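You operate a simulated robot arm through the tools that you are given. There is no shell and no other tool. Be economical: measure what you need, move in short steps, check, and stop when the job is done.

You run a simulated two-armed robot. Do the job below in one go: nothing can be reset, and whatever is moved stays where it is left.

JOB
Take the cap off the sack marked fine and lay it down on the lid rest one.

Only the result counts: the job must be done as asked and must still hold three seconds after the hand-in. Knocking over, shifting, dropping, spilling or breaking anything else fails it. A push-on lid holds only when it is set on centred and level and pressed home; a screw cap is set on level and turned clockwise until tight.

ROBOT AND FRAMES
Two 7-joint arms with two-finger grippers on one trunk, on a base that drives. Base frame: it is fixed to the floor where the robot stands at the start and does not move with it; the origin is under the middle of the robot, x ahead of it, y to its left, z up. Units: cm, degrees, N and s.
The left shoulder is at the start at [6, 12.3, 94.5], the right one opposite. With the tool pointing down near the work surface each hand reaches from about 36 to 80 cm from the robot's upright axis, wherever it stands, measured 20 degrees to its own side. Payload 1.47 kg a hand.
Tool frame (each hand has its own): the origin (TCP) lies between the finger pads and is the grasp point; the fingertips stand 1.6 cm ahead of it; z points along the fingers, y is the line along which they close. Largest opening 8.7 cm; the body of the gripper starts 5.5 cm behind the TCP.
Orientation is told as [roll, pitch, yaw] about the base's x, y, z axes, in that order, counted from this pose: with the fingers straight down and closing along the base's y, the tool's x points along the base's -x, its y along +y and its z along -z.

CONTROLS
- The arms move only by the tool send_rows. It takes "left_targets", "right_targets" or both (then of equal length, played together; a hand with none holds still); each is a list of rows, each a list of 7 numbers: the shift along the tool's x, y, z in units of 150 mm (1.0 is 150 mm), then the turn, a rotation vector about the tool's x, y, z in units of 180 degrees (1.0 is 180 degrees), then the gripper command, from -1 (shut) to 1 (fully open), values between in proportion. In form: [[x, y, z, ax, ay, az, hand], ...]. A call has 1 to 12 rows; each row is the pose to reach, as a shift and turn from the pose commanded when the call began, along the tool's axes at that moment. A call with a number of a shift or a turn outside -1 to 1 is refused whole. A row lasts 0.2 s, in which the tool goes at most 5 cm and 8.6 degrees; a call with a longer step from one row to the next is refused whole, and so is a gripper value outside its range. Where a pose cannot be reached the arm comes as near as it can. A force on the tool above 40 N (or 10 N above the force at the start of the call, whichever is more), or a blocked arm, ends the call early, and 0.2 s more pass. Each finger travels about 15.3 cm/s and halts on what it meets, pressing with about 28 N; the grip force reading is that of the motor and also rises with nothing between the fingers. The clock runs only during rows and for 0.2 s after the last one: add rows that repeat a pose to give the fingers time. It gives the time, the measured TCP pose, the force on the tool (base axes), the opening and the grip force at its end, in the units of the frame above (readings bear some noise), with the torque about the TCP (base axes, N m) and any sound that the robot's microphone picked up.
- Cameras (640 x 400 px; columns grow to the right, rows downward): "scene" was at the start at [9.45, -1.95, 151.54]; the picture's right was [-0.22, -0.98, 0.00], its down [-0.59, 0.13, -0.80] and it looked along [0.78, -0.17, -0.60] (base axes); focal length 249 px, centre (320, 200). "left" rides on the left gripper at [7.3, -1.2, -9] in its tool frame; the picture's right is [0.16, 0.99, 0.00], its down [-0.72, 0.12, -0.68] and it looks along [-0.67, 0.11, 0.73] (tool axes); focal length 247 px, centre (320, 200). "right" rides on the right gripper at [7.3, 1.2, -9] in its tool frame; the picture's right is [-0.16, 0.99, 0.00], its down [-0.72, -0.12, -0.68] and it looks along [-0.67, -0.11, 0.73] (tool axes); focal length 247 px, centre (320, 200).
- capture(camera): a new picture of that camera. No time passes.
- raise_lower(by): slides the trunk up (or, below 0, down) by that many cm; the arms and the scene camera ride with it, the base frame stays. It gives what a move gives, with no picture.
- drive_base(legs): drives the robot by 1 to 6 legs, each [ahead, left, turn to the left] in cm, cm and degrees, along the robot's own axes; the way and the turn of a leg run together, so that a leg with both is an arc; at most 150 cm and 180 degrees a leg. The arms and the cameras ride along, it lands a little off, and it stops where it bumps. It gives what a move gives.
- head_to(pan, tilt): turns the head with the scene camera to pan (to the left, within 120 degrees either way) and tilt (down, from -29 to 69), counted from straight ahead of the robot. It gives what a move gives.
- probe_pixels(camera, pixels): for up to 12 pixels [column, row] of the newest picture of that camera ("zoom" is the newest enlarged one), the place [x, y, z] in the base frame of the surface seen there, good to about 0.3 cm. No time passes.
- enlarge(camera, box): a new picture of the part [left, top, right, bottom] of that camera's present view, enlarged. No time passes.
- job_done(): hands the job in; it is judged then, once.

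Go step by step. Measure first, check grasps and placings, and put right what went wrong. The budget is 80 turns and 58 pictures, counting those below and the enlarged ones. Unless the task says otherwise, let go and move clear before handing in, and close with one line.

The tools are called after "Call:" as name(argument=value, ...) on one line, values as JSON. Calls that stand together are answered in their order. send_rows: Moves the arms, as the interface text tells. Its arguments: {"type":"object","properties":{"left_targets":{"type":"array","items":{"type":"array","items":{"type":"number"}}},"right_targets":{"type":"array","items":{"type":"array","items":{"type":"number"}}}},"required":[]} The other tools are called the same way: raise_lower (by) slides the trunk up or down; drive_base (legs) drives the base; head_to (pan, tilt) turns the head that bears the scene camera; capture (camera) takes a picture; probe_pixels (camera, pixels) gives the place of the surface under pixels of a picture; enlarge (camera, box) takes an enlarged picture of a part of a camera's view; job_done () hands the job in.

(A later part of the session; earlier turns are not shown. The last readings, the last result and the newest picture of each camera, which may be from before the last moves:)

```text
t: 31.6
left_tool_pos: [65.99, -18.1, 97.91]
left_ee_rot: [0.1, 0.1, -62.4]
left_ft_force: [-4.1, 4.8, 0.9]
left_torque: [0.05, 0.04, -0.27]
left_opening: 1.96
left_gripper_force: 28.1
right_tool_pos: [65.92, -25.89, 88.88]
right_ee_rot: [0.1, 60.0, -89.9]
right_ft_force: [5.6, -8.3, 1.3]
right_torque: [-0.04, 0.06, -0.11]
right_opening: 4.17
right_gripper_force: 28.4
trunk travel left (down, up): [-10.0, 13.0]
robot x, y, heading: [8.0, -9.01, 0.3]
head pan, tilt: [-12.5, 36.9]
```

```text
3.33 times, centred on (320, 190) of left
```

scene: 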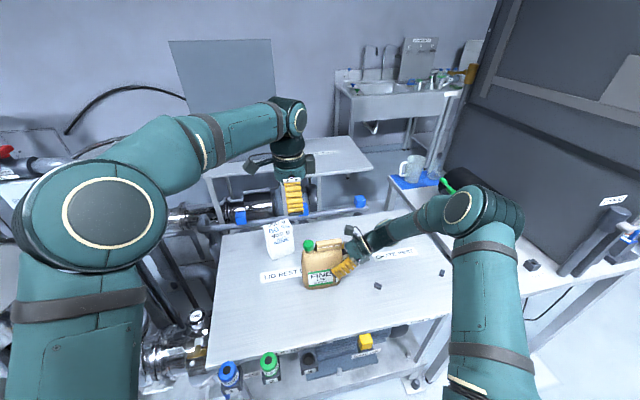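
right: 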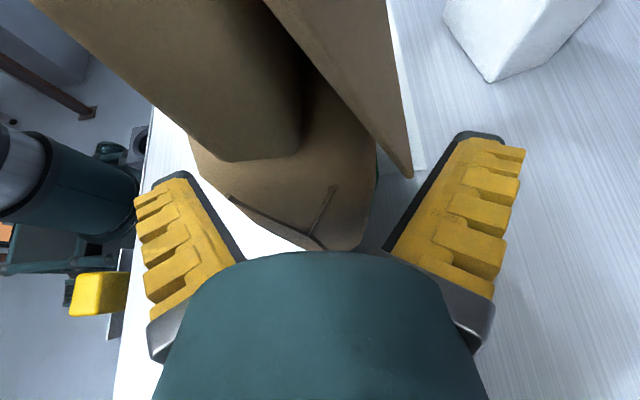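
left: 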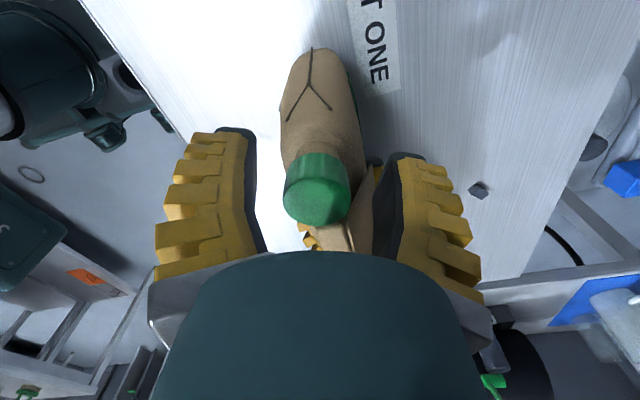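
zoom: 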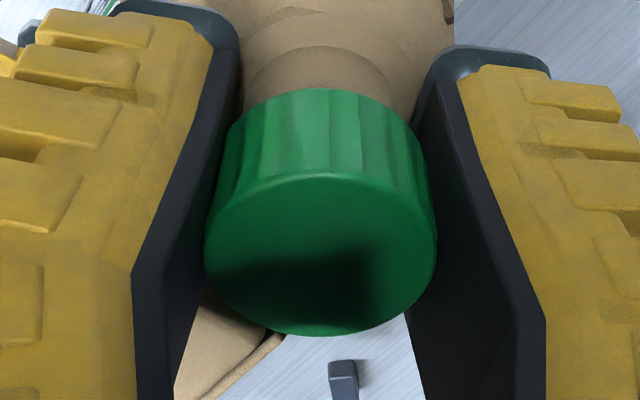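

I can't confirm rotation from that, so I'll take a closer view of the ribs before and after the next stroke.

Call:
send_rows(left_targets=[[0, 0, 0, 0, 0, 0, 0.15], [0, 0, 0, 0, 0, 0, 0.15], [0, 0, 0, 0, 0, 0.045, 0.15], [0, 0, 0, 0, 0, 0.09, 0.15], [0, 0, 0, 0, 0, 0.135, 0.15], [0, 0, 0, 0, 0, 0.18, 0.15], [0, 0, 0, 0, 0, 0.225, 0.15], [0, 0, 0, 0, 0, 0.27, 0.1], [0, 0, 0, 0, 0, 0.27, -0.2], [0, 0, 0, 0, 0, 0.27, -0.5], [0, 0, 0, 0, 0, 0.27, -1], [0, 0, 0, 0, 0, 0.27, -1]])

Call:
enlarge(camera="left", box=[285, 145, 355, 189])

Call:
send_rows(left_targets=[[0, 0, 0, 0, 0, -0.02, -1], [0, 0, 0, 0, 0, -0.04, -1], [0, 0, 0, 0, 0, -0.06, -1], [0, 0, 0, 0, 0, -0.08, -1], [0, 0, 0, 0, 0, -0.11, -1], [0, 0, 0, 0, 0, -0.14, -1], [0, 0, 0, 0, 0, -0.17, -1], [0, 0, 0, 0, 0, -0.2, -1], [0, 0, 0, 0, 0, -0.235, -1], [0, 0, 0, 0, 0, -0.27, -1]])

Call:
enlarge(camera="left", box=[285, 145, 355, 189])

```text
t: 34.2
left_tool_pos: [65.98, -17.93, 98.0]
left_ee_rot: [-0.1, -0.1, -111.2]
left_ft_force: [-6.8, 4.0, 3.7]
left_torque: [-0.19, 0.25, -0.22]
left_opening: 2.65
left_gripper_force: 27.6
right_tool_pos: [65.97, -25.82, 88.91]
right_ee_rot: [0.2, 59.8, -90.0]
right_ft_force: [6.6, -0.7, -0.3]
right_torque: [0.05, 0.26, -0.25]
right_opening: 4.14
right_gripper_force: 27.5
trunk travel left (down, up): [-10.0, 13.0]
robot x, y, heading: [8.19, -9.0, -0.1]
head pan, tilt: [-12.5, 36.9]
```

```text
9.09 times, centred on (320, 167) of left
```

zoom: 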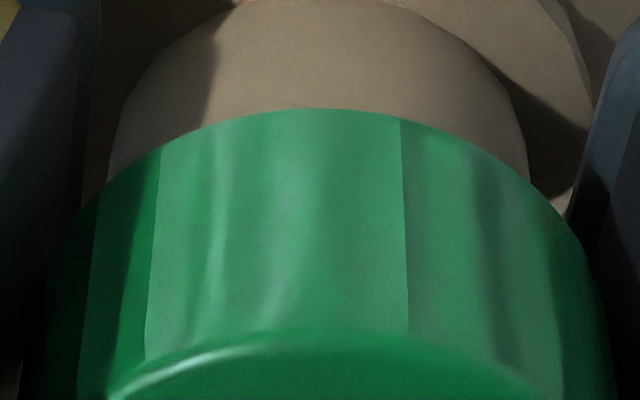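

```text
t: 36.5
left_tool_pos: [66.14, -17.97, 97.96]
left_ee_rot: [-0.1, 0.2, -62.5]
left_ft_force: [-4.7, 2.9, 0.4]
left_torque: [0.11, 0.06, -0.17]
left_opening: 1.95
left_gripper_force: 28.2
right_tool_pos: [65.95, -25.83, 88.92]
right_ee_rot: [0.0, 60.0, -89.9]
right_ft_force: [6.9, -5.6, 0.4]
right_torque: [-0.12, 0.08, -0.25]
right_opening: 4.18
right_gripper_force: 28.0
trunk travel left (down, up): [-10.0, 13.0]
robot x, y, heading: [7.83, -8.92, 0.2]
head pan, tilt: [-12.5, 36.9]
```

```text
9.09 times, centred on (320, 167) of left
```

zoom: 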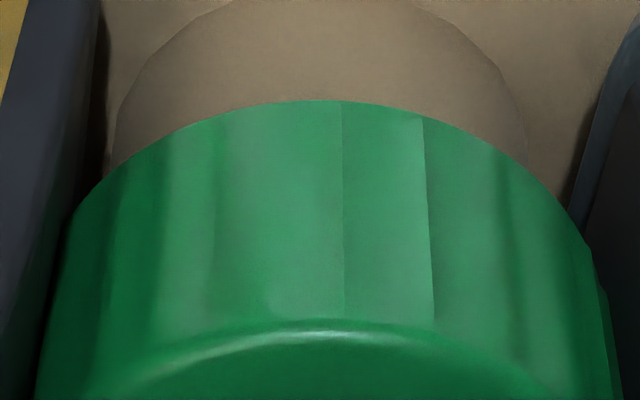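

Before/after edges (155, 405 → 343, 427) suggest the cap slipped in the pads. I'll re-grip with the cap nearer the fingertips (0.7 cm higher) and make a short 16° test turn with close-ups.

Call:
send_rows(left_targets=[[0, 0, 0, 0, 0, 0, 0.15], [0, 0, -0.047, 0, 0, 0, 0.15], [0, 0, -0.047, 0, 0, 0.045, 0.15], [0, 0, -0.047, 0, 0, 0.09, 0.15], [0, 0, -0.047, 0, 0, 0.135, 0.15], [0, 0, -0.047, 0, 0, 0.18, 0.15], [0, 0, -0.047, 0, 0, 0.225, 0.15], [0, -0.007, -0.047, 0, 0, 0.25, 0.1], [0, -0.007, -0.047, 0, 0, 0.25, -0.2], [0, -0.007, -0.047, 0, 0, 0.25, -0.5], [0, -0.007, -0.047, 0, 0, 0.25, -1], [0, -0.007, -0.047, 0, 0, 0.25, -1]])

Call:
enlarge(camera="left", box=[275, 140, 365, 196])

Call:
send_rows(left_targets=[[0, 0, 0, 0, 0, -0.03, -1], [0, 0, 0, 0, 0, -0.06, -1], [0, 0, 0, 0, 0, -0.09, -1]])

Call:
enlarge(camera="left", box=[275, 140, 365, 196])

```text
t: 39.0
left_tool_pos: [65.94, -18.05, 98.93]
left_ee_rot: [0.2, 0.0, -107.5]
left_ft_force: [-5.1, 6.6, 19.9]
left_torque: [0.19, 0.06, 0.03]
left_opening: 1.85
left_gripper_force: 27.9
right_tool_pos: [65.91, -25.84, 88.91]
right_ee_rot: [0.1, 59.9, -89.9]
right_ft_force: [4.6, -0.3, 0.4]
right_torque: [0.17, 0.25, -0.16]
right_opening: 4.13
right_gripper_force: 28.0
trunk travel left (down, up): [-10.0, 13.0]
robot x, y, heading: [8.27, -8.88, 0.3]
head pan, tilt: [-12.5, 36.9]
```

```text
7.11 times, centred on (320, 168) of left
```

zoom: 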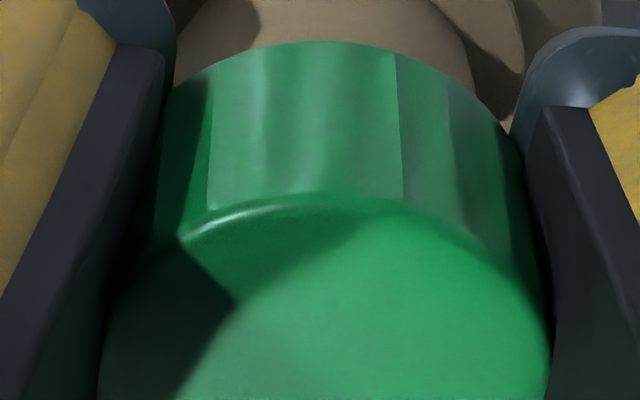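

```text
t: 39.9
left_tool_pos: [65.98, -18.07, 98.79]
left_ee_rot: [0.2, -0.1, -91.2]
left_ft_force: [-6.4, 8.4, 34.5]
left_torque: [0.26, 0.08, -0.42]
left_opening: 2.26
left_gripper_force: 28.2
right_tool_pos: [65.83, -25.88, 88.8]
right_ee_rot: [0.1, 59.7, -89.9]
right_ft_force: [11.2, -3.0, -6.2]
right_torque: [-0.42, 0.25, -0.13]
right_opening: 4.14
right_gripper_force: 28.1
trunk travel left (down, up): [-10.0, 13.0]
robot x, y, heading: [8.4, -8.95, 0.0]
head pan, tilt: [-12.5, 36.9]
```

```text
7.11 times, centred on (320, 168) of left
```

zoom: 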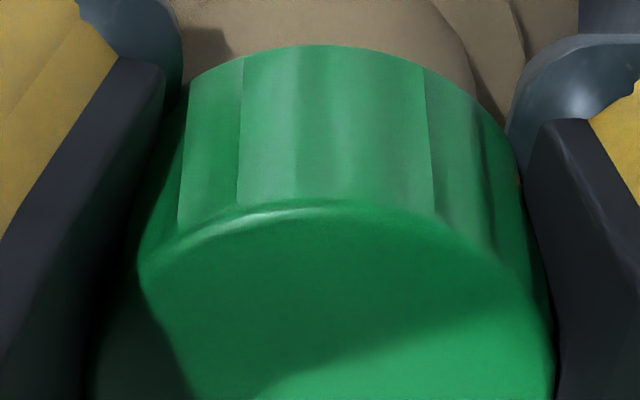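

The facets repeat about every 18°, so the images are ambiguous, and the higher grip pushes upward (fz 34 N). I'll release, back off upward and measure the cap's height afresh.

Call:
send_rows(left_targets=[[0, 0, 0, 0, 0, 0, 0.3], [0, 0, 0, 0, 0, 0, 0.5], [0, 0, -0.2, 0, 0, 0, 0.5], [0.15, 0, -0.4, 0, 0, 0, 0.5], [0.4, 0, -0.4, 0, 0, 0, 0.5]])

Call:
enlarge(camera="scene", box=[290, 230, 354, 270])

Call:
capture(camera="left")

```text
t: 41.0
left_tool_pos: [66.1, -12.07, 104.77]
left_ee_rot: [-0.1, -0.1, -91.4]
left_ft_force: [-0.6, 0.5, 0.5]
left_torque: [-0.01, -0.01, -0.02]
left_opening: 6.91
left_gripper_force: 3.2
right_tool_pos: [65.93, -25.82, 89.04]
right_ee_rot: [0.0, 60.0, -89.9]
right_ft_force: [-1.5, 1.0, -0.4]
right_torque: [0.48, 0.07, 0.1]
right_opening: 4.14
right_gripper_force: 28.4
trunk travel left (down, up): [-10.0, 13.0]
robot x, y, heading: [8.18, -9.13, 0.1]
head pan, tilt: [-12.5, 36.9]
```

```text
10.00 times, centred on (322, 250) of scene
```

zoom: 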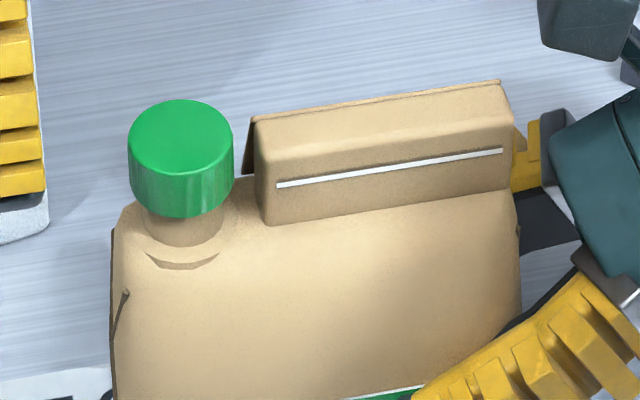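

```text
22 pictures are left
```

left: 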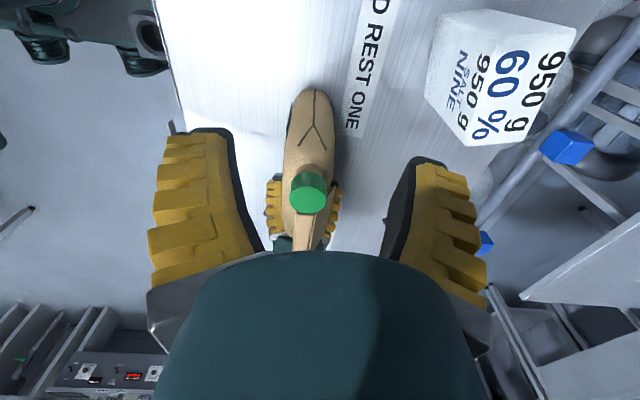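

The cap has not risen visibly: its top is still level with the fold, and the neck gap is the same as before. I'll check the neck and shoulder heights to see how deep the fingers can go for a better grip.

Call:
probe_pixels(camera="zoom", pixels=[[182, 262], [182, 240], [182, 225], [182, 212], [182, 195], [182, 180], [150, 258], [215, 258], [182, 280], [182, 130], [131, 150], [233, 150]])

Call:
probe_pixels(camera="left", pixels=[[308, 200], [308, 180], [308, 172], [308, 165], [308, 155], [325, 165], [292, 165], [330, 190], [322, 215], [300, 235]])

```text
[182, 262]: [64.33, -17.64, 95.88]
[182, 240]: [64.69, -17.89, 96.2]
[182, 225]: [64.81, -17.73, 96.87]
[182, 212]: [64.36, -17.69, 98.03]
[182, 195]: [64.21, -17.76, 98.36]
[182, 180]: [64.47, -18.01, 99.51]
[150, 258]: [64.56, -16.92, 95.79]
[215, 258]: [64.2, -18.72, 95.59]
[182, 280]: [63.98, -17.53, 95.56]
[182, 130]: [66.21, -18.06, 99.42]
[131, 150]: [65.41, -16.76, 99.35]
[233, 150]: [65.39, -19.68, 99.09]
```

```text
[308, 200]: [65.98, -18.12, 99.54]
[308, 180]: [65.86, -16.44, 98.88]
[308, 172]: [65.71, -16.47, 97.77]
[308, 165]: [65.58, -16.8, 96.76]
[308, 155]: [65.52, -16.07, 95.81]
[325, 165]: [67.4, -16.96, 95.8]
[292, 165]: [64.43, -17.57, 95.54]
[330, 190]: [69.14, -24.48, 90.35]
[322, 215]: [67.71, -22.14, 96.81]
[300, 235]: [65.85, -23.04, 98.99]
```

The cap spans z 97.3–99.5, the shoulder is at 95.7, and the flap corner is near (67.5,−20.7). At yaw −111 to −115 my rear finger was likely catching that flap, so I'll re-grip at yaw −98 where it is clear and test 27° with close-ups.

Call:
send_rows(left_targets=[[-0.2, 0, 0, 0, 0, 0, 0.5], [-0.4, 0, 0, 0, 0, 0.037, 0.4], [-0.4, 0, 0.2, 0, 0, 0.037, 0.3], [-0.4, 0, 0.35, 0, 0, 0.037, 0.2], [-0.4, 0, 0.44, 0, 0, 0.037, 0.1], [-0.4, 0, 0.44, 0, 0, 0.037, -0.1], [-0.4, 0, 0.44, 0, 0, 0.037, -0.3], [-0.4, 0, 0.44, 0, 0, 0.037, -0.6], [-0.4, 0, 0.44, 0, 0, 0.037, -1], [-0.4, 0, 0.44, 0, 0, 0.037, -1], [-0.4, 0, 0.44, 0, 0, 0.037, -1]])

Call:
enlarge(camera="left", box=[275, 140, 365, 196])

Call:
send_rows(left_targets=[[0, 0, 0, 0, 0, -0.025, -1], [0, 0, 0, 0, 0, -0.05, -1], [0, 0, 0, 0, 0, -0.075, -1], [0, 0, 0, 0, 0, -0.1, -1], [0, 0, 0, 0, 0, -0.125, -1], [0, 0, 0, 0, 0, -0.15, -1]])

Call:
enlarge(camera="left", box=[275, 140, 365, 196])

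```text
t: 43.5
left_tool_pos: [65.87, -18.19, 98.08]
left_ee_rot: [0.0, -0.1, -98.0]
left_ft_force: [0.8, 0.6, 4.7]
left_torque: [0.31, 0.08, 0.03]
left_opening: 2.58
left_gripper_force: 28.1
right_tool_pos: [65.95, -25.81, 89.01]
right_ee_rot: [0.1, 60.0, -89.8]
right_ft_force: [-0.6, -1.0, 0.5]
right_torque: [0.15, 0.09, 0.0]
right_opening: 4.14
right_gripper_force: 27.2
trunk travel left (down, up): [-10.0, 13.0]
robot x, y, heading: [8.03, -8.85, 0.3]
head pan, tilt: [-12.5, 36.9]
```

```text
7.11 times, centred on (320, 168) of left
```

zoom: 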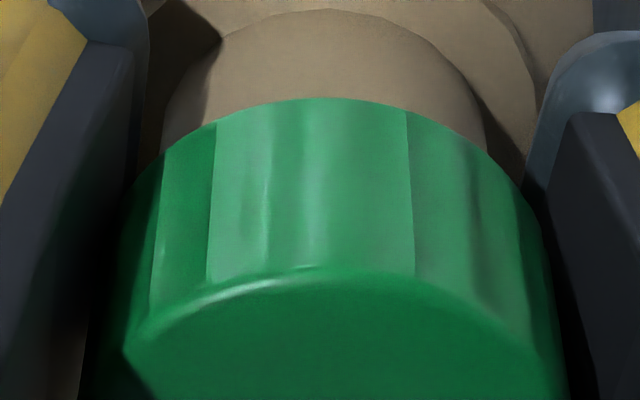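

```text
t: 44.9
left_tool_pos: [65.83, -18.0, 98.14]
left_ee_rot: [-0.1, 0.2, -70.9]
left_ft_force: [-2.6, 6.5, -0.1]
left_torque: [0.1, 0.01, -0.12]
left_opening: 2.09
left_gripper_force: 28.6
right_tool_pos: [65.85, -25.81, 88.87]
right_ee_rot: [0.0, 60.0, -90.0]
right_ft_force: [1.4, -3.9, 1.3]
right_torque: [0.18, 0.25, -0.02]
right_opening: 4.16
right_gripper_force: 28.2
trunk travel left (down, up): [-10.0, 13.0]
robot x, y, heading: [8.23, -8.79, 0.1]
head pan, tilt: [-12.5, 36.9]
```

```text
7.11 times, centred on (320, 168) of left
```

zoom: 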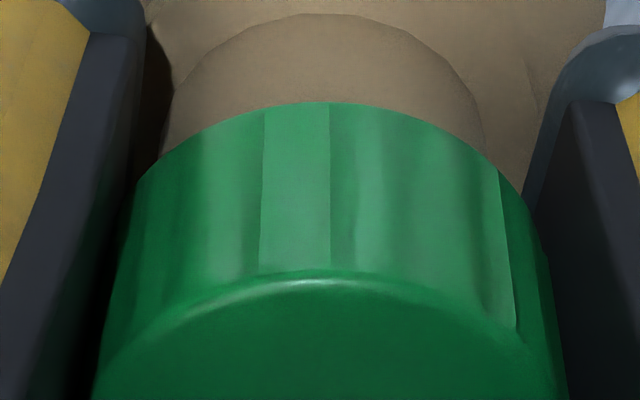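

Tracking three rib edges (160, 213, 408 → 264, 330, 498) shows a shift of about 27°, so the cap did not turn and the pads slipped. It may be a push-on cap, so I'll re-grip slightly lower and pull straight up in small steps.

Call:
send_rows(left_targets=[[0, 0, 0, 0, 0, 0, 0.1], [0, 0, 0.02, 0, 0, 0.03, 0.1], [0, 0, 0.025, 0, 0, 0.06, 0.0], [0, 0, 0.025, 0, 0, 0.06, -0.3], [0, 0, 0.025, 0, 0, 0.06, -0.6], [0, 0, 0.025, 0, 0, 0.06, -1], [0, 0, 0.025, 0, 0, 0.06, -1], [0, 0, 0.025, 0, 0, 0.06, -1]])

Call:
send_rows(left_targets=[[0, 0, -0.01, 0, 0, 0, -1], [0, 0, -0.02, 0, 0, 0, -1], [0, 0, -0.03, 0, 0, 0, -1], [0, 0, -0.04, 0, 0, 0, -1]])

Call:
enlarge(camera="left", box=[240, 130, 400, 250])

```text
t: 46.6
left_tool_pos: [66.0, -18.11, 97.88]
left_ee_rot: [0.0, -0.1, -81.7]
left_ft_force: [-2.0, 1.7, 7.1]
left_torque: [0.43, -0.04, -0.19]
left_opening: 2.57
left_gripper_force: 28.1
right_tool_pos: [65.91, -25.9, 88.96]
right_ee_rot: [0.1, 59.9, -89.9]
right_ft_force: [3.3, -1.8, -0.1]
right_torque: [0.24, 0.24, -0.09]
right_opening: 4.12
right_gripper_force: 27.9
trunk travel left (down, up): [-10.0, 13.0]
robot x, y, heading: [8.15, -8.87, 0.1]
head pan, tilt: [-12.5, 36.9]
```

```text
t: 47.6
left_tool_pos: [65.88, -18.16, 98.22]
left_ee_rot: [-0.1, 0.1, -81.8]
left_ft_force: [-0.3, 0.2, -6.9]
left_torque: [0.17, 0.14, 0.05]
left_opening: 2.0
left_gripper_force: 28.1
right_tool_pos: [65.98, -25.85, 88.95]
right_ee_rot: [0.1, 60.1, -89.9]
right_ft_force: [0.9, -1.6, 9.7]
right_torque: [0.66, -0.01, -0.09]
right_opening: 4.17
right_gripper_force: 28.0
trunk travel left (down, up): [-10.0, 13.0]
robot x, y, heading: [7.95, -8.95, 0.1]
head pan, tilt: [-12.5, 36.9]
```

```text
3.33 times, centred on (320, 190) of left
```

zoom: 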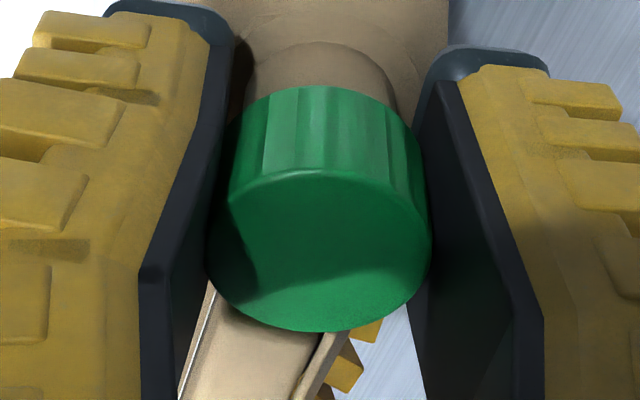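

The fingers slide at only 7–10 N. The opening depends on height (2.57 at 97.9, 1.69 at 98.5), so when low the tips seem to rest on the neck or shoulder rather than squeezing the cap. I'll re-grip at about 98.7, nudged 0.4 cm away from the fold, at yaw −95.

Call:
send_rows(left_targets=[[0, 0, 0, 0, 0, 0, 0.1], [0.027, 0, -0.02, 0, 0, 0, 0.1], [0.027, 0, -0.02, 0, 0, 0.037, 0.1], [0.027, 0, -0.02, 0, 0, 0.073, 0.0], [0.027, 0, -0.02, 0, 0, 0.073, -0.2], [0.027, 0, -0.02, 0, 0, 0.073, -0.4], [0.027, 0, -0.02, 0, 0, 0.073, -0.7], [0.027, 0, -0.02, 0, 0, 0.073, -1], [0.027, 0, -0.02, 0, 0, 0.073, -1]])

Call:
enlarge(camera="left", box=[265, 130, 375, 206])

Call:
enlarge(camera="scene", box=[270, 215, 366, 285])

```text
t: 49.6
left_tool_pos: [65.77, -17.66, 98.68]
left_ee_rot: [0.1, -0.2, -94.9]
left_ft_force: [-3.1, 0.2, 12.2]
left_torque: [-0.49, 0.13, -0.03]
left_opening: 2.29
left_gripper_force: 27.9
right_tool_pos: [65.9, -25.65, 88.82]
right_ee_rot: [0.1, 60.0, -89.8]
right_ft_force: [9.7, 5.3, 0.1]
right_torque: [-0.52, 0.07, -0.23]
right_opening: 4.17
right_gripper_force: 28.1
trunk travel left (down, up): [-10.0, 13.0]
robot x, y, heading: [8.27, -9.01, 0.2]
head pan, tilt: [-12.5, 36.9]
```

```text
5.26 times, centred on (320, 168) of left
```

zoom: 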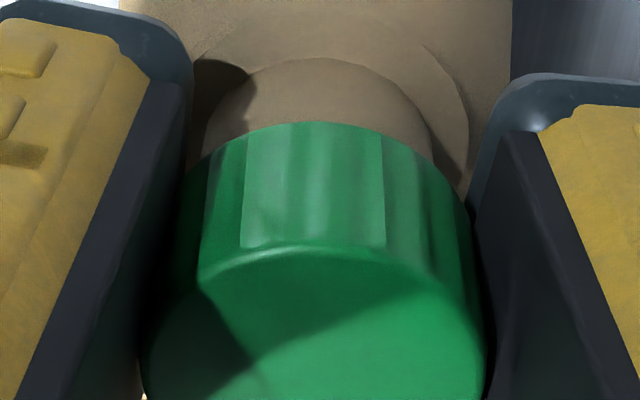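

```text
5.71 times, centred on (318, 250) of scene
```

zoom: 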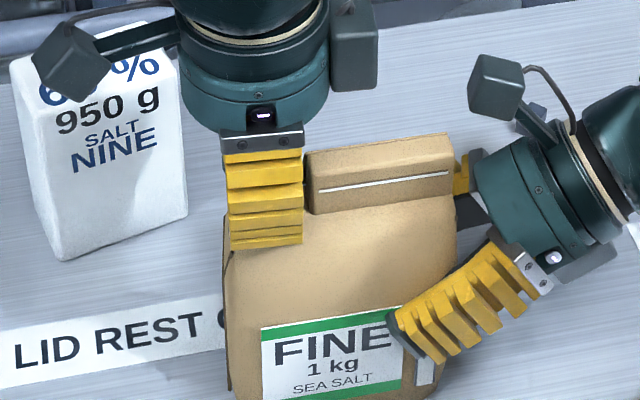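

Here the pads touch only the cap's upper rim (fz +12), so a mid-depth grip is better. The earlier pulls only reached 8 N, mostly arm compliance, so I'll re-grip at about 98.1 and pull harder.

Call:
send_rows(left_targets=[[0, 0, 0, 0, 0, 0, 0.1], [-0.01, 0.01, 0.04, 0, 0, -0.03, 0.1], [-0.01, 0.01, 0.04, 0, 0, -0.03, -0.2], [-0.01, 0.01, 0.04, 0, 0, -0.03, -0.6], [-0.01, 0.01, 0.04, 0, 0, -0.03, -1], [-0.01, 0.01, 0.04, 0, 0, -0.03, -1], [-0.01, 0.01, 0.04, 0, 0, -0.03, -1]])

Call:
send_rows(left_targets=[[0, 0, -0.02, 0, 0, 0, -1], [0, 0, -0.04, 0, 0, 0, -1], [0, 0, -0.06, 0, 0, 0, -1], [0, 0, -0.08, 0, 0, 0, -1]])

Call:
enlarge(camera="left", box=[240, 130, 400, 250])

```text
t: 51.2
left_tool_pos: [65.98, -17.96, 98.17]
left_ee_rot: [0.1, 0.0, -89.6]
left_ft_force: [-6.4, 0.3, 6.3]
left_torque: [-0.49, 0.09, -0.15]
left_opening: 2.46
left_gripper_force: 28.4
right_tool_pos: [65.93, -25.81, 88.81]
right_ee_rot: [0.2, 59.9, -89.9]
right_ft_force: [8.5, 2.8, 0.4]
right_torque: [-0.37, 0.41, -0.29]
right_opening: 4.14
right_gripper_force: 27.7
trunk travel left (down, up): [-10.0, 13.0]
robot x, y, heading: [8.03, -8.78, 0.4]
head pan, tilt: [-12.5, 36.9]
```

```text
t: 52.2
left_tool_pos: [66.08, -17.94, 99.2]
left_ee_rot: [0.0, 0.0, -89.6]
left_ft_force: [-2.2, -8.9, -3.8]
left_torque: [0.08, 0.11, -0.05]
left_opening: 1.33
left_gripper_force: 27.8
right_tool_pos: [65.97, -25.85, 88.79]
right_ee_rot: [-0.2, 60.0, -89.9]
right_ft_force: [1.6, 9.8, 5.3]
right_torque: [-0.39, 0.05, -0.09]
right_opening: 4.09
right_gripper_force: 27.9
trunk travel left (down, up): [-10.0, 13.0]
robot x, y, heading: [8.1, -8.69, 0.0]
head pan, tilt: [-12.5, 36.9]
```

```text
3.33 times, centred on (320, 190) of left
```

zoom: 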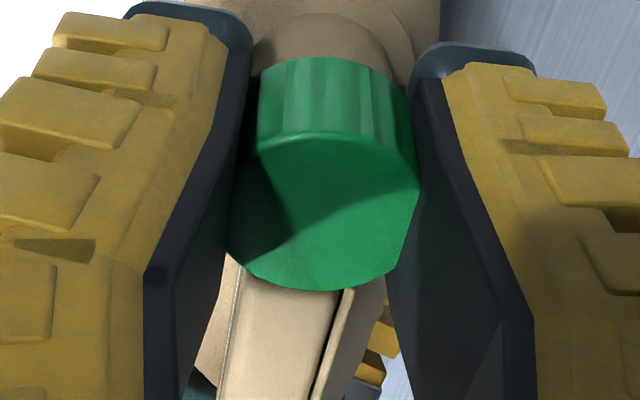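

The pads slid up the cap, and the smaller readings nearer the fingertips indicate the fingers splay when contact is at the tips. I'll take a deeper grip (TCP ≈97.4), then do a fast 27° stroke to yaw −71 and compare with the known rib positions there (264, 330, 498).

Call:
send_rows(left_targets=[[0, 0, 0, 0, 0, 0, 0.2], [0, 0, 0, 0, 0, 0.02, 0.3], [0, 0, 0.06, 0, 0, 0.047, 0.3], [0, 0, 0.1, 0, 0, 0.047, 0.3], [0, 0, 0.125, 0, 0, 0.047, 0.2], [0, 0, 0.125, 0, 0, 0.047, 0.0], [0, 0, 0.125, 0, 0, 0.047, -0.3], [0, 0, 0.125, 0, 0, 0.047, -0.6], [0, 0, 0.125, 0, 0, 0.047, -1], [0, 0, 0.125, 0, 0, 0.047, -1], [0, 0, 0.125, 0, 0, 0.047, -1]])

Call:
send_rows(left_targets=[[0, 0, 0, 0, 0, -0.0375, -1], [0, 0, 0, 0, 0, -0.075, -1], [0, 0, 0, 0, 0, -0.1125, -1], [0, 0, 0, 0, 0, -0.15, -1]])

Call:
enlarge(camera="left", box=[275, 140, 365, 196])

```text
t: 54.6
left_tool_pos: [66.03, -17.71, 97.54]
left_ee_rot: [0.2, -0.1, -98.0]
left_ft_force: [-0.6, 10.3, 28.0]
left_torque: [0.02, 0.04, -0.1]
left_opening: 1.88
left_gripper_force: 27.9
right_tool_pos: [65.87, -25.83, 88.84]
right_ee_rot: [0.0, 59.9, -89.9]
right_ft_force: [4.7, -4.3, -17.8]
right_torque: [-0.04, 0.1, -0.3]
right_opening: 4.12
right_gripper_force: 28.9
trunk travel left (down, up): [-10.0, 13.0]
robot x, y, heading: [8.03, -8.67, 0.1]
head pan, tilt: [-12.5, 36.9]
```

```text
t: 55.6
left_tool_pos: [66.05, -17.92, 97.73]
left_ee_rot: [0.2, -0.2, -72.8]
left_ft_force: [-1.8, 2.2, 7.2]
left_torque: [0.05, 0.43, 0.19]
left_opening: 2.05
left_gripper_force: 28.5
right_tool_pos: [65.89, -25.85, 89.05]
right_ee_rot: [0.2, 60.1, -89.9]
right_ft_force: [0.4, -0.3, 1.5]
right_torque: [0.01, 0.26, -0.19]
right_opening: 4.09
right_gripper_force: 28.1
trunk travel left (down, up): [-10.0, 13.0]
robot x, y, heading: [8.17, -9.01, 0.2]
head pan, tilt: [-12.5, 36.9]
stopped in row 4 (left hand): the force on the tool passed its limit at 46 N (the readings are from after the stop); the commanded pose is now the measured one
```

```text
7.11 times, centred on (320, 168) of left
```

zoom: 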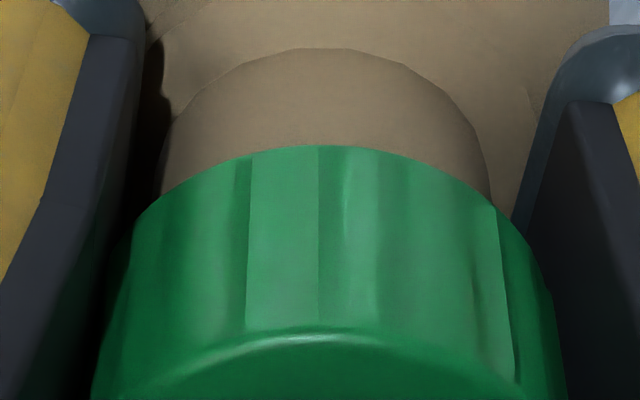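

The ribs at (250, 320, 495) match "not turned". Only the earlier high-grip stroke (TCP ≈98.9, pressed) moved the cap, by about 8°. I'll grip high again in the clear yaw range, press lightly, and make a 36° stroke.

Call:
send_rows(left_targets=[[0, 0, 0, 0, 0, 0, 0.1], [0, 0, -0.04, 0, 0, 0.02, 0.2], [0, 0, -0.073, 0, 0, 0.06, 0.2], [0, 0, -0.073, 0, 0, 0.1, 0.1], [0, 0, -0.073, 0, 0, 0.14, 0.0], [0, 0, -0.073, 0, 0, 0.14, -0.3], [0, 0, -0.073, 0, 0, 0.14, -0.6], [0, 0, -0.073, 0, 0, 0.14, -1], [0, 0, -0.073, 0, 0, 0.14, -1], [0, 0, -0.073, 0, 0, 0.14, -1]])

Call:
send_rows(left_targets=[[0, 0, 0.01, 0, 0, 0, -1], [0, 0, 0.01, 0, 0, -0.03, -1], [0, 0, 0.01, 0, 0, -0.06, -1], [0, 0, 0.01, 0, 0, -0.09, -1]])

Call:
send_rows(left_targets=[[0, 0, 0, 0, 0, -0.03, -1], [0, 0, 0, 0, 0, -0.06, -1]])

Call:
enlarge(camera="left", box=[275, 140, 365, 196])

```text
t: 57.8
left_tool_pos: [65.96, -17.84, 98.88]
left_ee_rot: [0.4, -0.2, -98.3]
left_ft_force: [-6.8, 3.7, 23.6]
left_torque: [0.2, 0.06, -0.13]
left_opening: 1.89
left_gripper_force: 28.1
right_tool_pos: [66.01, -25.81, 88.99]
right_ee_rot: [0.3, 59.9, -89.8]
right_ft_force: [9.1, 1.8, -4.4]
right_torque: [0.09, 0.22, -0.15]
right_opening: 4.1
right_gripper_force: 27.9
trunk travel left (down, up): [-10.0, 13.0]
robot x, y, heading: [7.68, -8.66, -0.2]
head pan, tilt: [-12.5, 36.9]
```

```text
t: 58.8
left_tool_pos: [66.11, -17.93, 98.57]
left_ee_rot: [0.2, -0.2, -81.8]
left_ft_force: [-2.2, 4.7, 29.9]
left_torque: [0.07, 0.06, -0.25]
left_opening: 2.35
left_gripper_force: 28.5
right_tool_pos: [65.99, -25.81, 88.96]
right_ee_rot: [0.2, 60.0, -89.8]
right_ft_force: [9.8, 0.2, -6.4]
right_torque: [-0.3, 0.05, -0.23]
right_opening: 4.08
right_gripper_force: 28.2
trunk travel left (down, up): [-10.0, 13.0]
robot x, y, heading: [8.13, -8.81, 0.3]
head pan, tilt: [-12.5, 36.9]
```

```text
t: 59.4
left_tool_pos: [66.01, -17.8, 98.41]
left_ee_rot: [0.0, -0.1, -70.9]
left_ft_force: [-3.0, 5.2, 15.7]
left_torque: [0.11, 0.01, -0.2]
left_opening: 2.48
left_gripper_force: 27.9
right_tool_pos: [65.89, -25.88, 88.88]
right_ee_rot: [0.3, 60.0, -89.7]
right_ft_force: [6.1, -3.0, -2.6]
right_torque: [-0.25, 0.06, -0.1]
right_opening: 4.08
right_gripper_force: 27.6
trunk travel left (down, up): [-10.0, 13.0]
robot x, y, heading: [7.64, -9.29, 0.1]
head pan, tilt: [-12.5, 36.9]
```

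```text
7.11 times, centred on (320, 168) of left
```

zoom: 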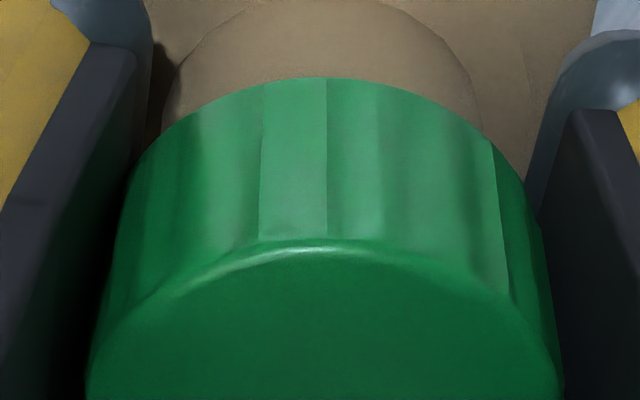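

The ribs again match "not turned", so vertical grips slip fully. A steeply tilted grip from the +y side lets the cap sit deeper on the pads without hitting the shoulder. I'll release, back off, and re-orient.

Call:
send_rows(left_targets=[[0, 0, 0, 0, 0, 0, 0.3], [0, 0, -0.05, 0, 0, 0, 0.5], [0, 0, -0.3, 0, 0, 0, 0.5], [0, 0, -0.6, 0, 0, 0, 0.5], [0.25, 0.05, -0.7, 0, 0, 0.04, 0.5], [0.5, 0.12, -0.7, 0, 0, 0.08, 0.5], [0.7, 0.2, -0.7, 0, 0, 0.106, 0.5]])

Call:
send_rows(left_targets=[[0, 0, 0, 0, -0.0417, 0, 0.5], [0, 0, 0, 0, -0.0833, 0, 0.5], [0, 0, 0, 0, -0.125, 0, 0.5], [0, 0, 0, 0, -0.1667, 0, 0.5], [0, 0, 0, 0, -0.2083, 0, 0.5], [0, 0, 0, 0, -0.25, 0, 0.5], [0, 0, 0, 0, -0.2917, 0, 0.5], [0, 0, 0, 0, -0.3333, 0, 0.5], [0, 0, 0, 0, -0.375, 0, 0.5], [0, 0, 0, 0, -0.4167, 0, 0.5]])

Call:
capture(camera="scene")

```text
t: 61.0
left_tool_pos: [65.33, -6.98, 109.18]
left_ee_rot: [0.2, -0.1, -90.4]
left_ft_force: [-0.3, -0.6, -0.3]
left_torque: [0.01, 0.04, 0.0]
left_opening: 6.96
left_gripper_force: 2.7
right_tool_pos: [65.96, -25.78, 88.94]
right_ee_rot: [0.1, 59.9, -89.8]
right_ft_force: [-3.8, 1.0, 5.1]
right_torque: [-0.45, 0.25, -0.03]
right_opening: 4.12
right_gripper_force: 28.2
trunk travel left (down, up): [-10.0, 13.0]
robot x, y, heading: [7.86, -8.81, -0.0]
head pan, tilt: [-12.5, 36.9]
```

```text
t: 63.2
left_tool_pos: [65.34, -7.03, 109.0]
left_ee_rot: [1.0, -75.3, -91.1]
left_ft_force: [0.4, 0.7, 0.1]
left_torque: [0.02, 0.01, 0.01]
left_opening: 6.95
left_gripper_force: 2.8
right_tool_pos: [65.97, -25.84, 88.92]
right_ee_rot: [0.3, 59.9, -89.8]
right_ft_force: [-1.8, 2.9, 3.8]
right_torque: [-0.22, 0.23, 0.02]
right_opening: 4.1
right_gripper_force: 28.2
trunk travel left (down, up): [-10.0, 13.0]
robot x, y, heading: [8.17, -8.65, 0.3]
head pan, tilt: [-12.5, 36.9]
```

```text
13 pictures are left
```

scene: 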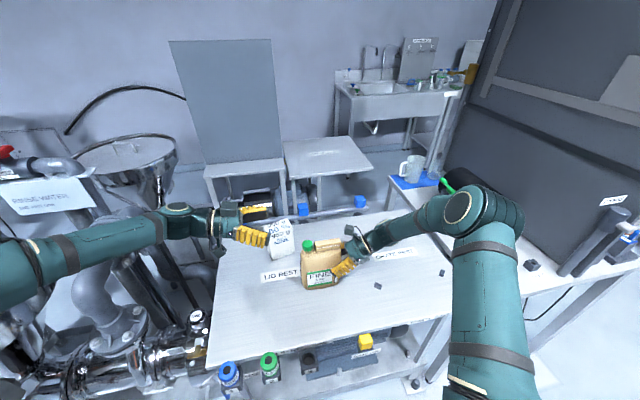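

The tilted pose is reachable. I'll lower to cap height at y≈−10, then check the alignment.

Call:
send_rows(left_targets=[[0.2, 0.02, 0.05, 0, 0, 0, 0.3], [0.4, 0.04, 0.15, 0, 0, 0, 0.2], [0.618, 0.044, 0.374, 0, 0, 0, 0.2], [0.618, 0.044, 0.374, 0, 0, 0, 0.2]])

Call:
capture(camera="left")

```text
t: 64.2
left_tool_pos: [66.0, -9.91, 98.51]
left_ee_rot: [0.7, -75.1, -91.0]
left_ft_force: [0.4, 0.1, -0.5]
left_torque: [-0.04, 0.0, -0.03]
left_opening: 5.72
left_gripper_force: 3.0
right_tool_pos: [65.93, -25.8, 88.87]
right_ee_rot: [0.2, 59.9, -89.8]
right_ft_force: [-2.5, 0.9, 5.6]
right_torque: [0.18, 0.07, -0.02]
right_opening: 4.12
right_gripper_force: 27.6
trunk travel left (down, up): [-10.0, 13.0]
robot x, y, heading: [8.07, -8.58, 0.1]
head pan, tilt: [-12.5, 36.9]
```

```text
12 pictures are left
```

left: 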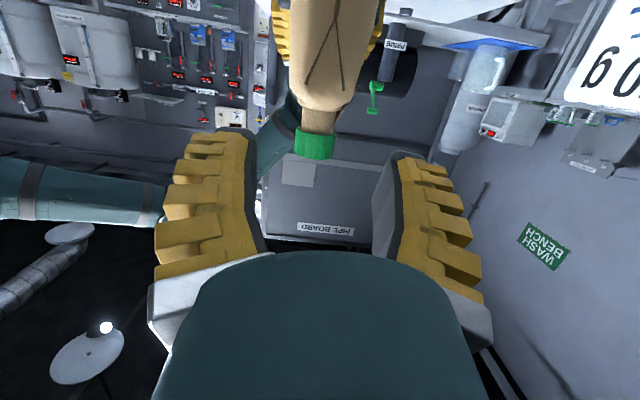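

The cap at (315,145) sits centred between the fingers (255–385). I'll move in, swing 12° clockwise and close.

Call:
send_rows(left_targets=[[-0.05, 0.004, 0.19, 0.0322, 0, 0.0087, 0.2], [-0.1, 0.004, 0.37, 0.0644, 0, 0.0173, 0.2], [-0.148, 0.004, 0.545, 0.0644, 0, 0.0173, 0.2], [-0.148, 0.004, 0.545, 0.0644, 0, 0.0173, 0.0], [-0.148, 0.004, 0.545, 0.0644, 0, 0.0173, -0.2], [-0.148, 0.004, 0.545, 0.0644, 0, 0.0173, -0.5], [-0.148, 0.004, 0.545, 0.0644, 0, 0.0173, -1], [-0.148, 0.004, 0.545, 0.0644, 0, 0.0173, -1], [-0.148, 0.004, 0.545, 0.0644, 0, 0.0173, -1]])

Call:
enlarge(camera="left", box=[240, 130, 400, 250])

```text
t: 66.2
left_tool_pos: [66.1, -18.46, 98.78]
left_ee_rot: [0.7, -75.2, -103.1]
left_ft_force: [-10.9, -0.7, 5.5]
left_torque: [0.18, 0.33, -0.1]
left_opening: 2.62
left_gripper_force: 27.6
right_tool_pos: [65.99, -25.86, 88.9]
right_ee_rot: [0.2, 59.9, -89.7]
right_ft_force: [10.1, 0.4, 0.3]
right_torque: [-0.2, 0.42, -0.54]
right_opening: 4.07
right_gripper_force: 28.3
trunk travel left (down, up): [-10.0, 13.0]
robot x, y, heading: [7.88, -9.15, 0.1]
head pan, tilt: [-12.5, 36.9]
```

```text
3.33 times, centred on (320, 190) of left
```

zoom: 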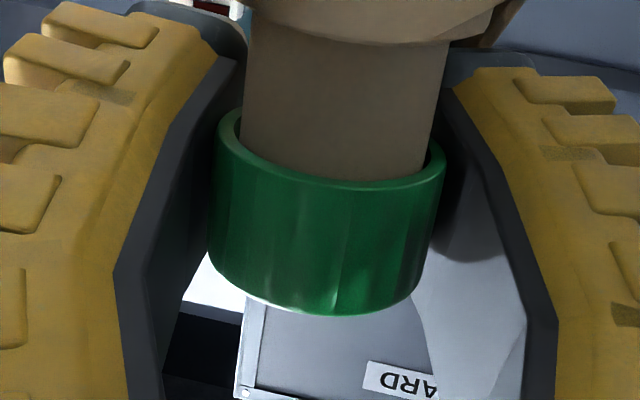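

The cap grip is level, with the pads full on the skirt and the neck visible inside. I'll balance the side force and turn 37° counter-clockwise about the vertical.

Call:
send_rows(left_targets=[[0, -0.013, 0, 0, 0, 0, -1], [0, -0.013, 0, -0.0397, 0, -0.0107, -1], [0, -0.013, 0, -0.0794, 0, -0.0214, -1], [0, -0.013, 0, -0.1192, 0, -0.032, -1], [0, -0.013, 0, -0.159, 0, -0.0427, -1], [0, -0.013, 0, -0.1986, 0, -0.0534, -1]])

Call:
enlarge(camera="left", box=[240, 130, 400, 250])

```text
t: 67.6
left_tool_pos: [65.94, -18.45, 98.9]
left_ee_rot: [0.8, -75.5, -65.8]
left_ft_force: [-4.8, -2.4, 29.4]
left_torque: [-0.14, -0.12, -1.28]
left_opening: 2.57
left_gripper_force: 27.5
right_tool_pos: [65.99, -25.93, 88.88]
right_ee_rot: [0.3, 59.9, -89.9]
right_ft_force: [18.7, 3.8, -3.2]
right_torque: [0.41, 0.28, -0.16]
right_opening: 3.97
right_gripper_force: 28.4
trunk travel left (down, up): [-10.0, 13.0]
robot x, y, heading: [7.98, -9.21, 0.2]
head pan, tilt: [-12.5, 36.9]
```

```text
3.33 times, centred on (320, 190) of left
```

zoom: 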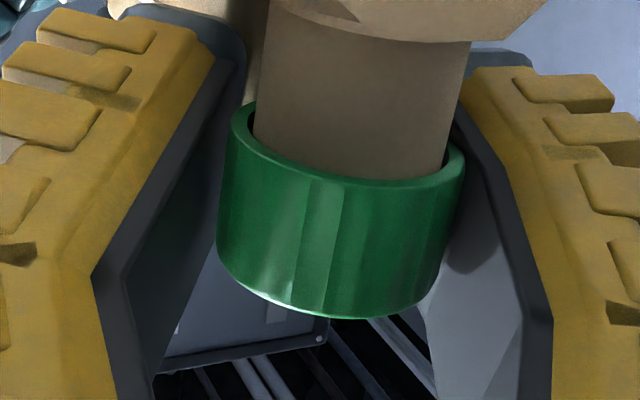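

Torque reached −1.3 N·m and the cap now pushes upward (fz +29), so this grip bites and the cap is probably rising on a thread. I'll release, swing back, raise 0.2 cm and repeat.

Call:
send_rows(left_targets=[[0, 0, 0, 0, 0, 0, 0.1], [-0.013, 0, -0.0035, 0, 0, 0, 0.15], [-0.013, 0, -0.0035, 0.0397, 0, 0.0107, 0.15], [-0.013, 0, -0.0035, 0.0794, 0, 0.0214, 0.15], [-0.013, 0, -0.0035, 0.1192, 0, 0.032, 0.15], [-0.013, 0, -0.0035, 0.159, 0, 0.0427, 0.15], [-0.013, 0, -0.0035, 0.1986, 0, 0.0534, 0.0], [-0.013, 0, -0.0035, 0.1986, 0, 0.0534, -0.3], [-0.013, 0, -0.0035, 0.1986, 0, 0.0534, -0.6], [-0.013, 0, -0.0035, 0.1986, 0, 0.0534, -1], [-0.013, 0, -0.0035, 0.1986, 0, 0.0534, -1], [-0.013, 0, -0.0035, 0.1986, 0, 0.0534, -1]])

Call:
enlarge(camera="left", box=[240, 130, 400, 250])

```text
t: 70.2
left_tool_pos: [66.0, -18.6, 98.9]
left_ee_rot: [0.9, -75.3, -103.1]
left_ft_force: [-6.4, -0.5, 13.5]
left_torque: [-0.04, 0.26, 0.28]
left_opening: 2.02
left_gripper_force: 28.3
right_tool_pos: [66.06, -25.84, 88.84]
right_ee_rot: [0.2, 59.8, -89.9]
right_ft_force: [3.6, 1.5, -9.3]
right_torque: [-0.27, 0.25, -0.49]
right_opening: 3.98
right_gripper_force: 27.8
trunk travel left (down, up): [-10.0, 13.0]
robot x, y, heading: [8.03, -9.04, 0.5]
head pan, tilt: [-12.5, 36.9]
```

```text
3.33 times, centred on (320, 190) of left
```

zoom: 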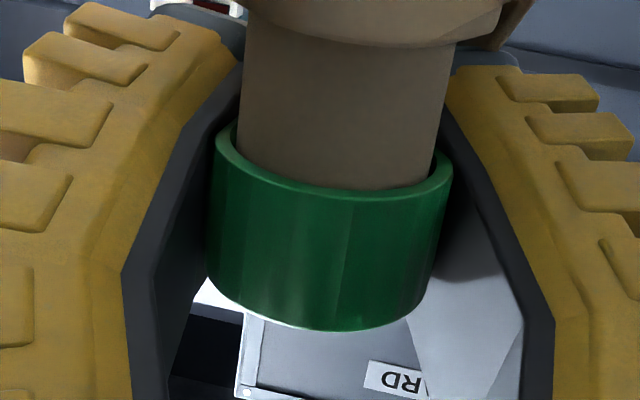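

The cap rim has moved away from the shoulder compared with before, so it is unscrewing. I'll do the next stroke with a slight rise.

Call:
send_rows(left_targets=[[-0.002, -0.005, 0, -0.0397, 0, -0.0107, -1], [-0.004, -0.005, 0, -0.0794, 0, -0.0214, -1], [-0.006, -0.005, -0.001, -0.1192, 0, -0.032, -1], [-0.008, -0.005, -0.002, -0.159, 0, -0.0427, -1], [-0.01, -0.005, -0.003, -0.1986, 0, -0.0534, -1]])

Call:
send_rows(left_targets=[[0, 0, 0, 0, 0, 0, 0.1], [-0.007, 0, -0.002, 0, 0, 0, 0.15], [-0.007, 0, -0.002, 0.0397, 0, 0.0107, 0.15], [-0.007, 0, -0.002, 0.0794, 0, 0.0214, 0.15], [-0.007, 0, -0.002, 0.1192, 0, 0.032, 0.15], [-0.007, 0, -0.002, 0.159, 0, 0.0427, 0.15], [-0.007, 0, -0.002, 0.1986, 0, 0.0534, 0.0], [-0.007, 0, -0.002, 0.1986, 0, 0.0534, -0.3], [-0.007, 0, -0.002, 0.1986, 0, 0.0534, -0.6], [-0.007, 0, -0.002, 0.1986, 0, 0.0534, -1], [-0.007, 0, -0.002, 0.1986, 0, 0.0534, -1], [-0.007, 0, -0.002, 0.1986, 0, 0.0534, -1]])

Call:
enlarge(camera="left", box=[240, 130, 400, 250])

```text
t: 71.4
left_tool_pos: [65.8, -18.46, 98.94]
left_ee_rot: [0.5, -75.1, -65.8]
left_ft_force: [-8.1, -5.4, 8.7]
left_torque: [0.37, 0.18, -0.96]
left_opening: 3.11
left_gripper_force: 27.5
right_tool_pos: [66.08, -25.93, 89.1]
right_ee_rot: [0.5, 60.0, -89.9]
right_ft_force: [13.2, 3.8, 7.9]
right_torque: [0.46, 0.12, -0.05]
right_opening: 3.78
right_gripper_force: 27.6
trunk travel left (down, up): [-10.0, 13.0]
robot x, y, heading: [7.8, -8.93, 0.0]
head pan, tilt: [-12.5, 36.9]
```

```text
t: 74.0
left_tool_pos: [65.75, -18.47, 99.14]
left_ee_rot: [0.7, -75.0, -102.8]
left_ft_force: [1.5, 3.8, 0.3]
left_torque: [0.21, 0.03, 0.59]
left_opening: 1.96
left_gripper_force: 27.6
right_tool_pos: [66.05, -25.97, 88.89]
right_ee_rot: [0.2, 60.0, -89.8]
right_ft_force: [-3.5, -2.8, -2.3]
right_torque: [0.4, -0.13, -0.28]
right_opening: 3.83
right_gripper_force: 28.1
trunk travel left (down, up): [-10.0, 13.0]
robot x, y, heading: [7.97, -8.89, 0.2]
head pan, tilt: [-12.5, 36.9]
```

```text
3.33 times, centred on (320, 190) of left
```

zoom: 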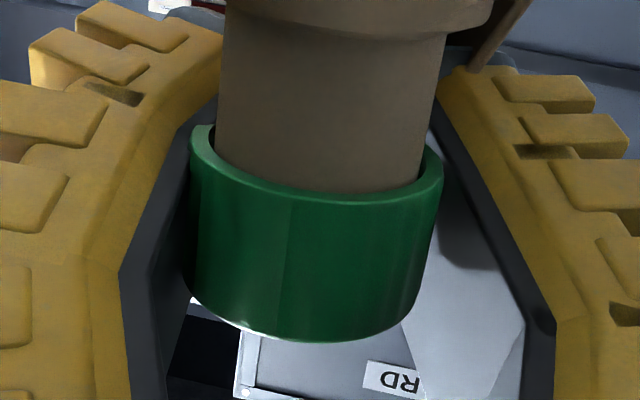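

The cap looks shifted left and the right opening has crept down to 3.8, so the sack may have twisted a little. I'll check from the scene camera.

Call:
enlarge(camera="scene", box=[260, 210, 400, 297])

```text
4.57 times, centred on (330, 254) of scene
```

zoom: 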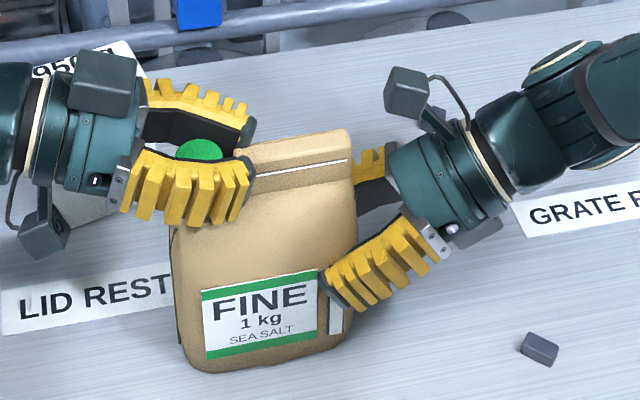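

Call:
probe_pixels(camera="zoom", pixels=[[195, 147], [205, 155], [215, 150], [190, 155], [300, 150], [345, 135], [260, 155], [190, 360], [340, 335], [205, 300], [315, 280], [180, 240]])

```text
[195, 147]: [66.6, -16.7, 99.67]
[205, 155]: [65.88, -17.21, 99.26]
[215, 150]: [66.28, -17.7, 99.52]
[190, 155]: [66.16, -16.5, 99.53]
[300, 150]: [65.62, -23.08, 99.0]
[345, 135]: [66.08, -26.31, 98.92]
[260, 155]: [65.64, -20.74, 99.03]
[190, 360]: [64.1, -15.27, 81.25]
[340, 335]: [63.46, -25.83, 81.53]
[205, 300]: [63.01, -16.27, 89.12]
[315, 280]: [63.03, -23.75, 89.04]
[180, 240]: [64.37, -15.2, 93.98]
```

The cap top is still at 99.5, so it has not risen, and the visible neck is smooth with no thread. The sack slid about 0.9 cm to +y. This looks like a push-on cap, so I'll pull straight up with this firmer, deeper grip.

Call:
send_rows(left_targets=[[-0.0161, 0, -0.0043, 0, 0, 0, -1], [-0.0322, 0, -0.0086, 0, 0, 0, -1], [-0.0483, 0, -0.0129, 0, 0, 0, -1], [-0.0644, 0, -0.0172, 0, 0, 0, -1], [-0.0805, 0, -0.0215, 0, 0, 0, -1]])

Call:
enlarge(camera="left", box=[240, 130, 400, 250])

```text
t: 75.2
left_tool_pos: [65.99, -18.52, 100.24]
left_ee_rot: [0.4, -75.0, -102.7]
left_ft_force: [4.8, -9.3, -23.6]
left_torque: [0.04, -0.27, 0.48]
left_opening: 1.42
left_gripper_force: 27.7
right_tool_pos: [66.16, -25.82, 88.87]
right_ee_rot: [0.1, 60.1, -89.9]
right_ft_force: [-4.3, 10.4, 13.6]
right_torque: [0.12, -0.12, -0.17]
right_opening: 3.8
right_gripper_force: 27.9
trunk travel left (down, up): [-10.0, 13.0]
robot x, y, heading: [7.58, -9.01, 0.3]
head pan, tilt: [-12.5, 36.9]
```

```text
3.33 times, centred on (320, 190) of left
```

zoom: 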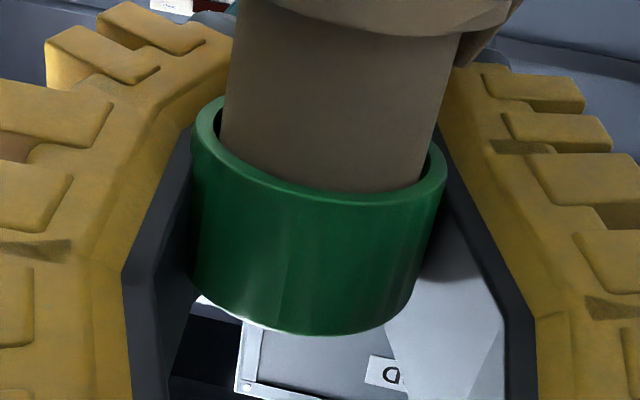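

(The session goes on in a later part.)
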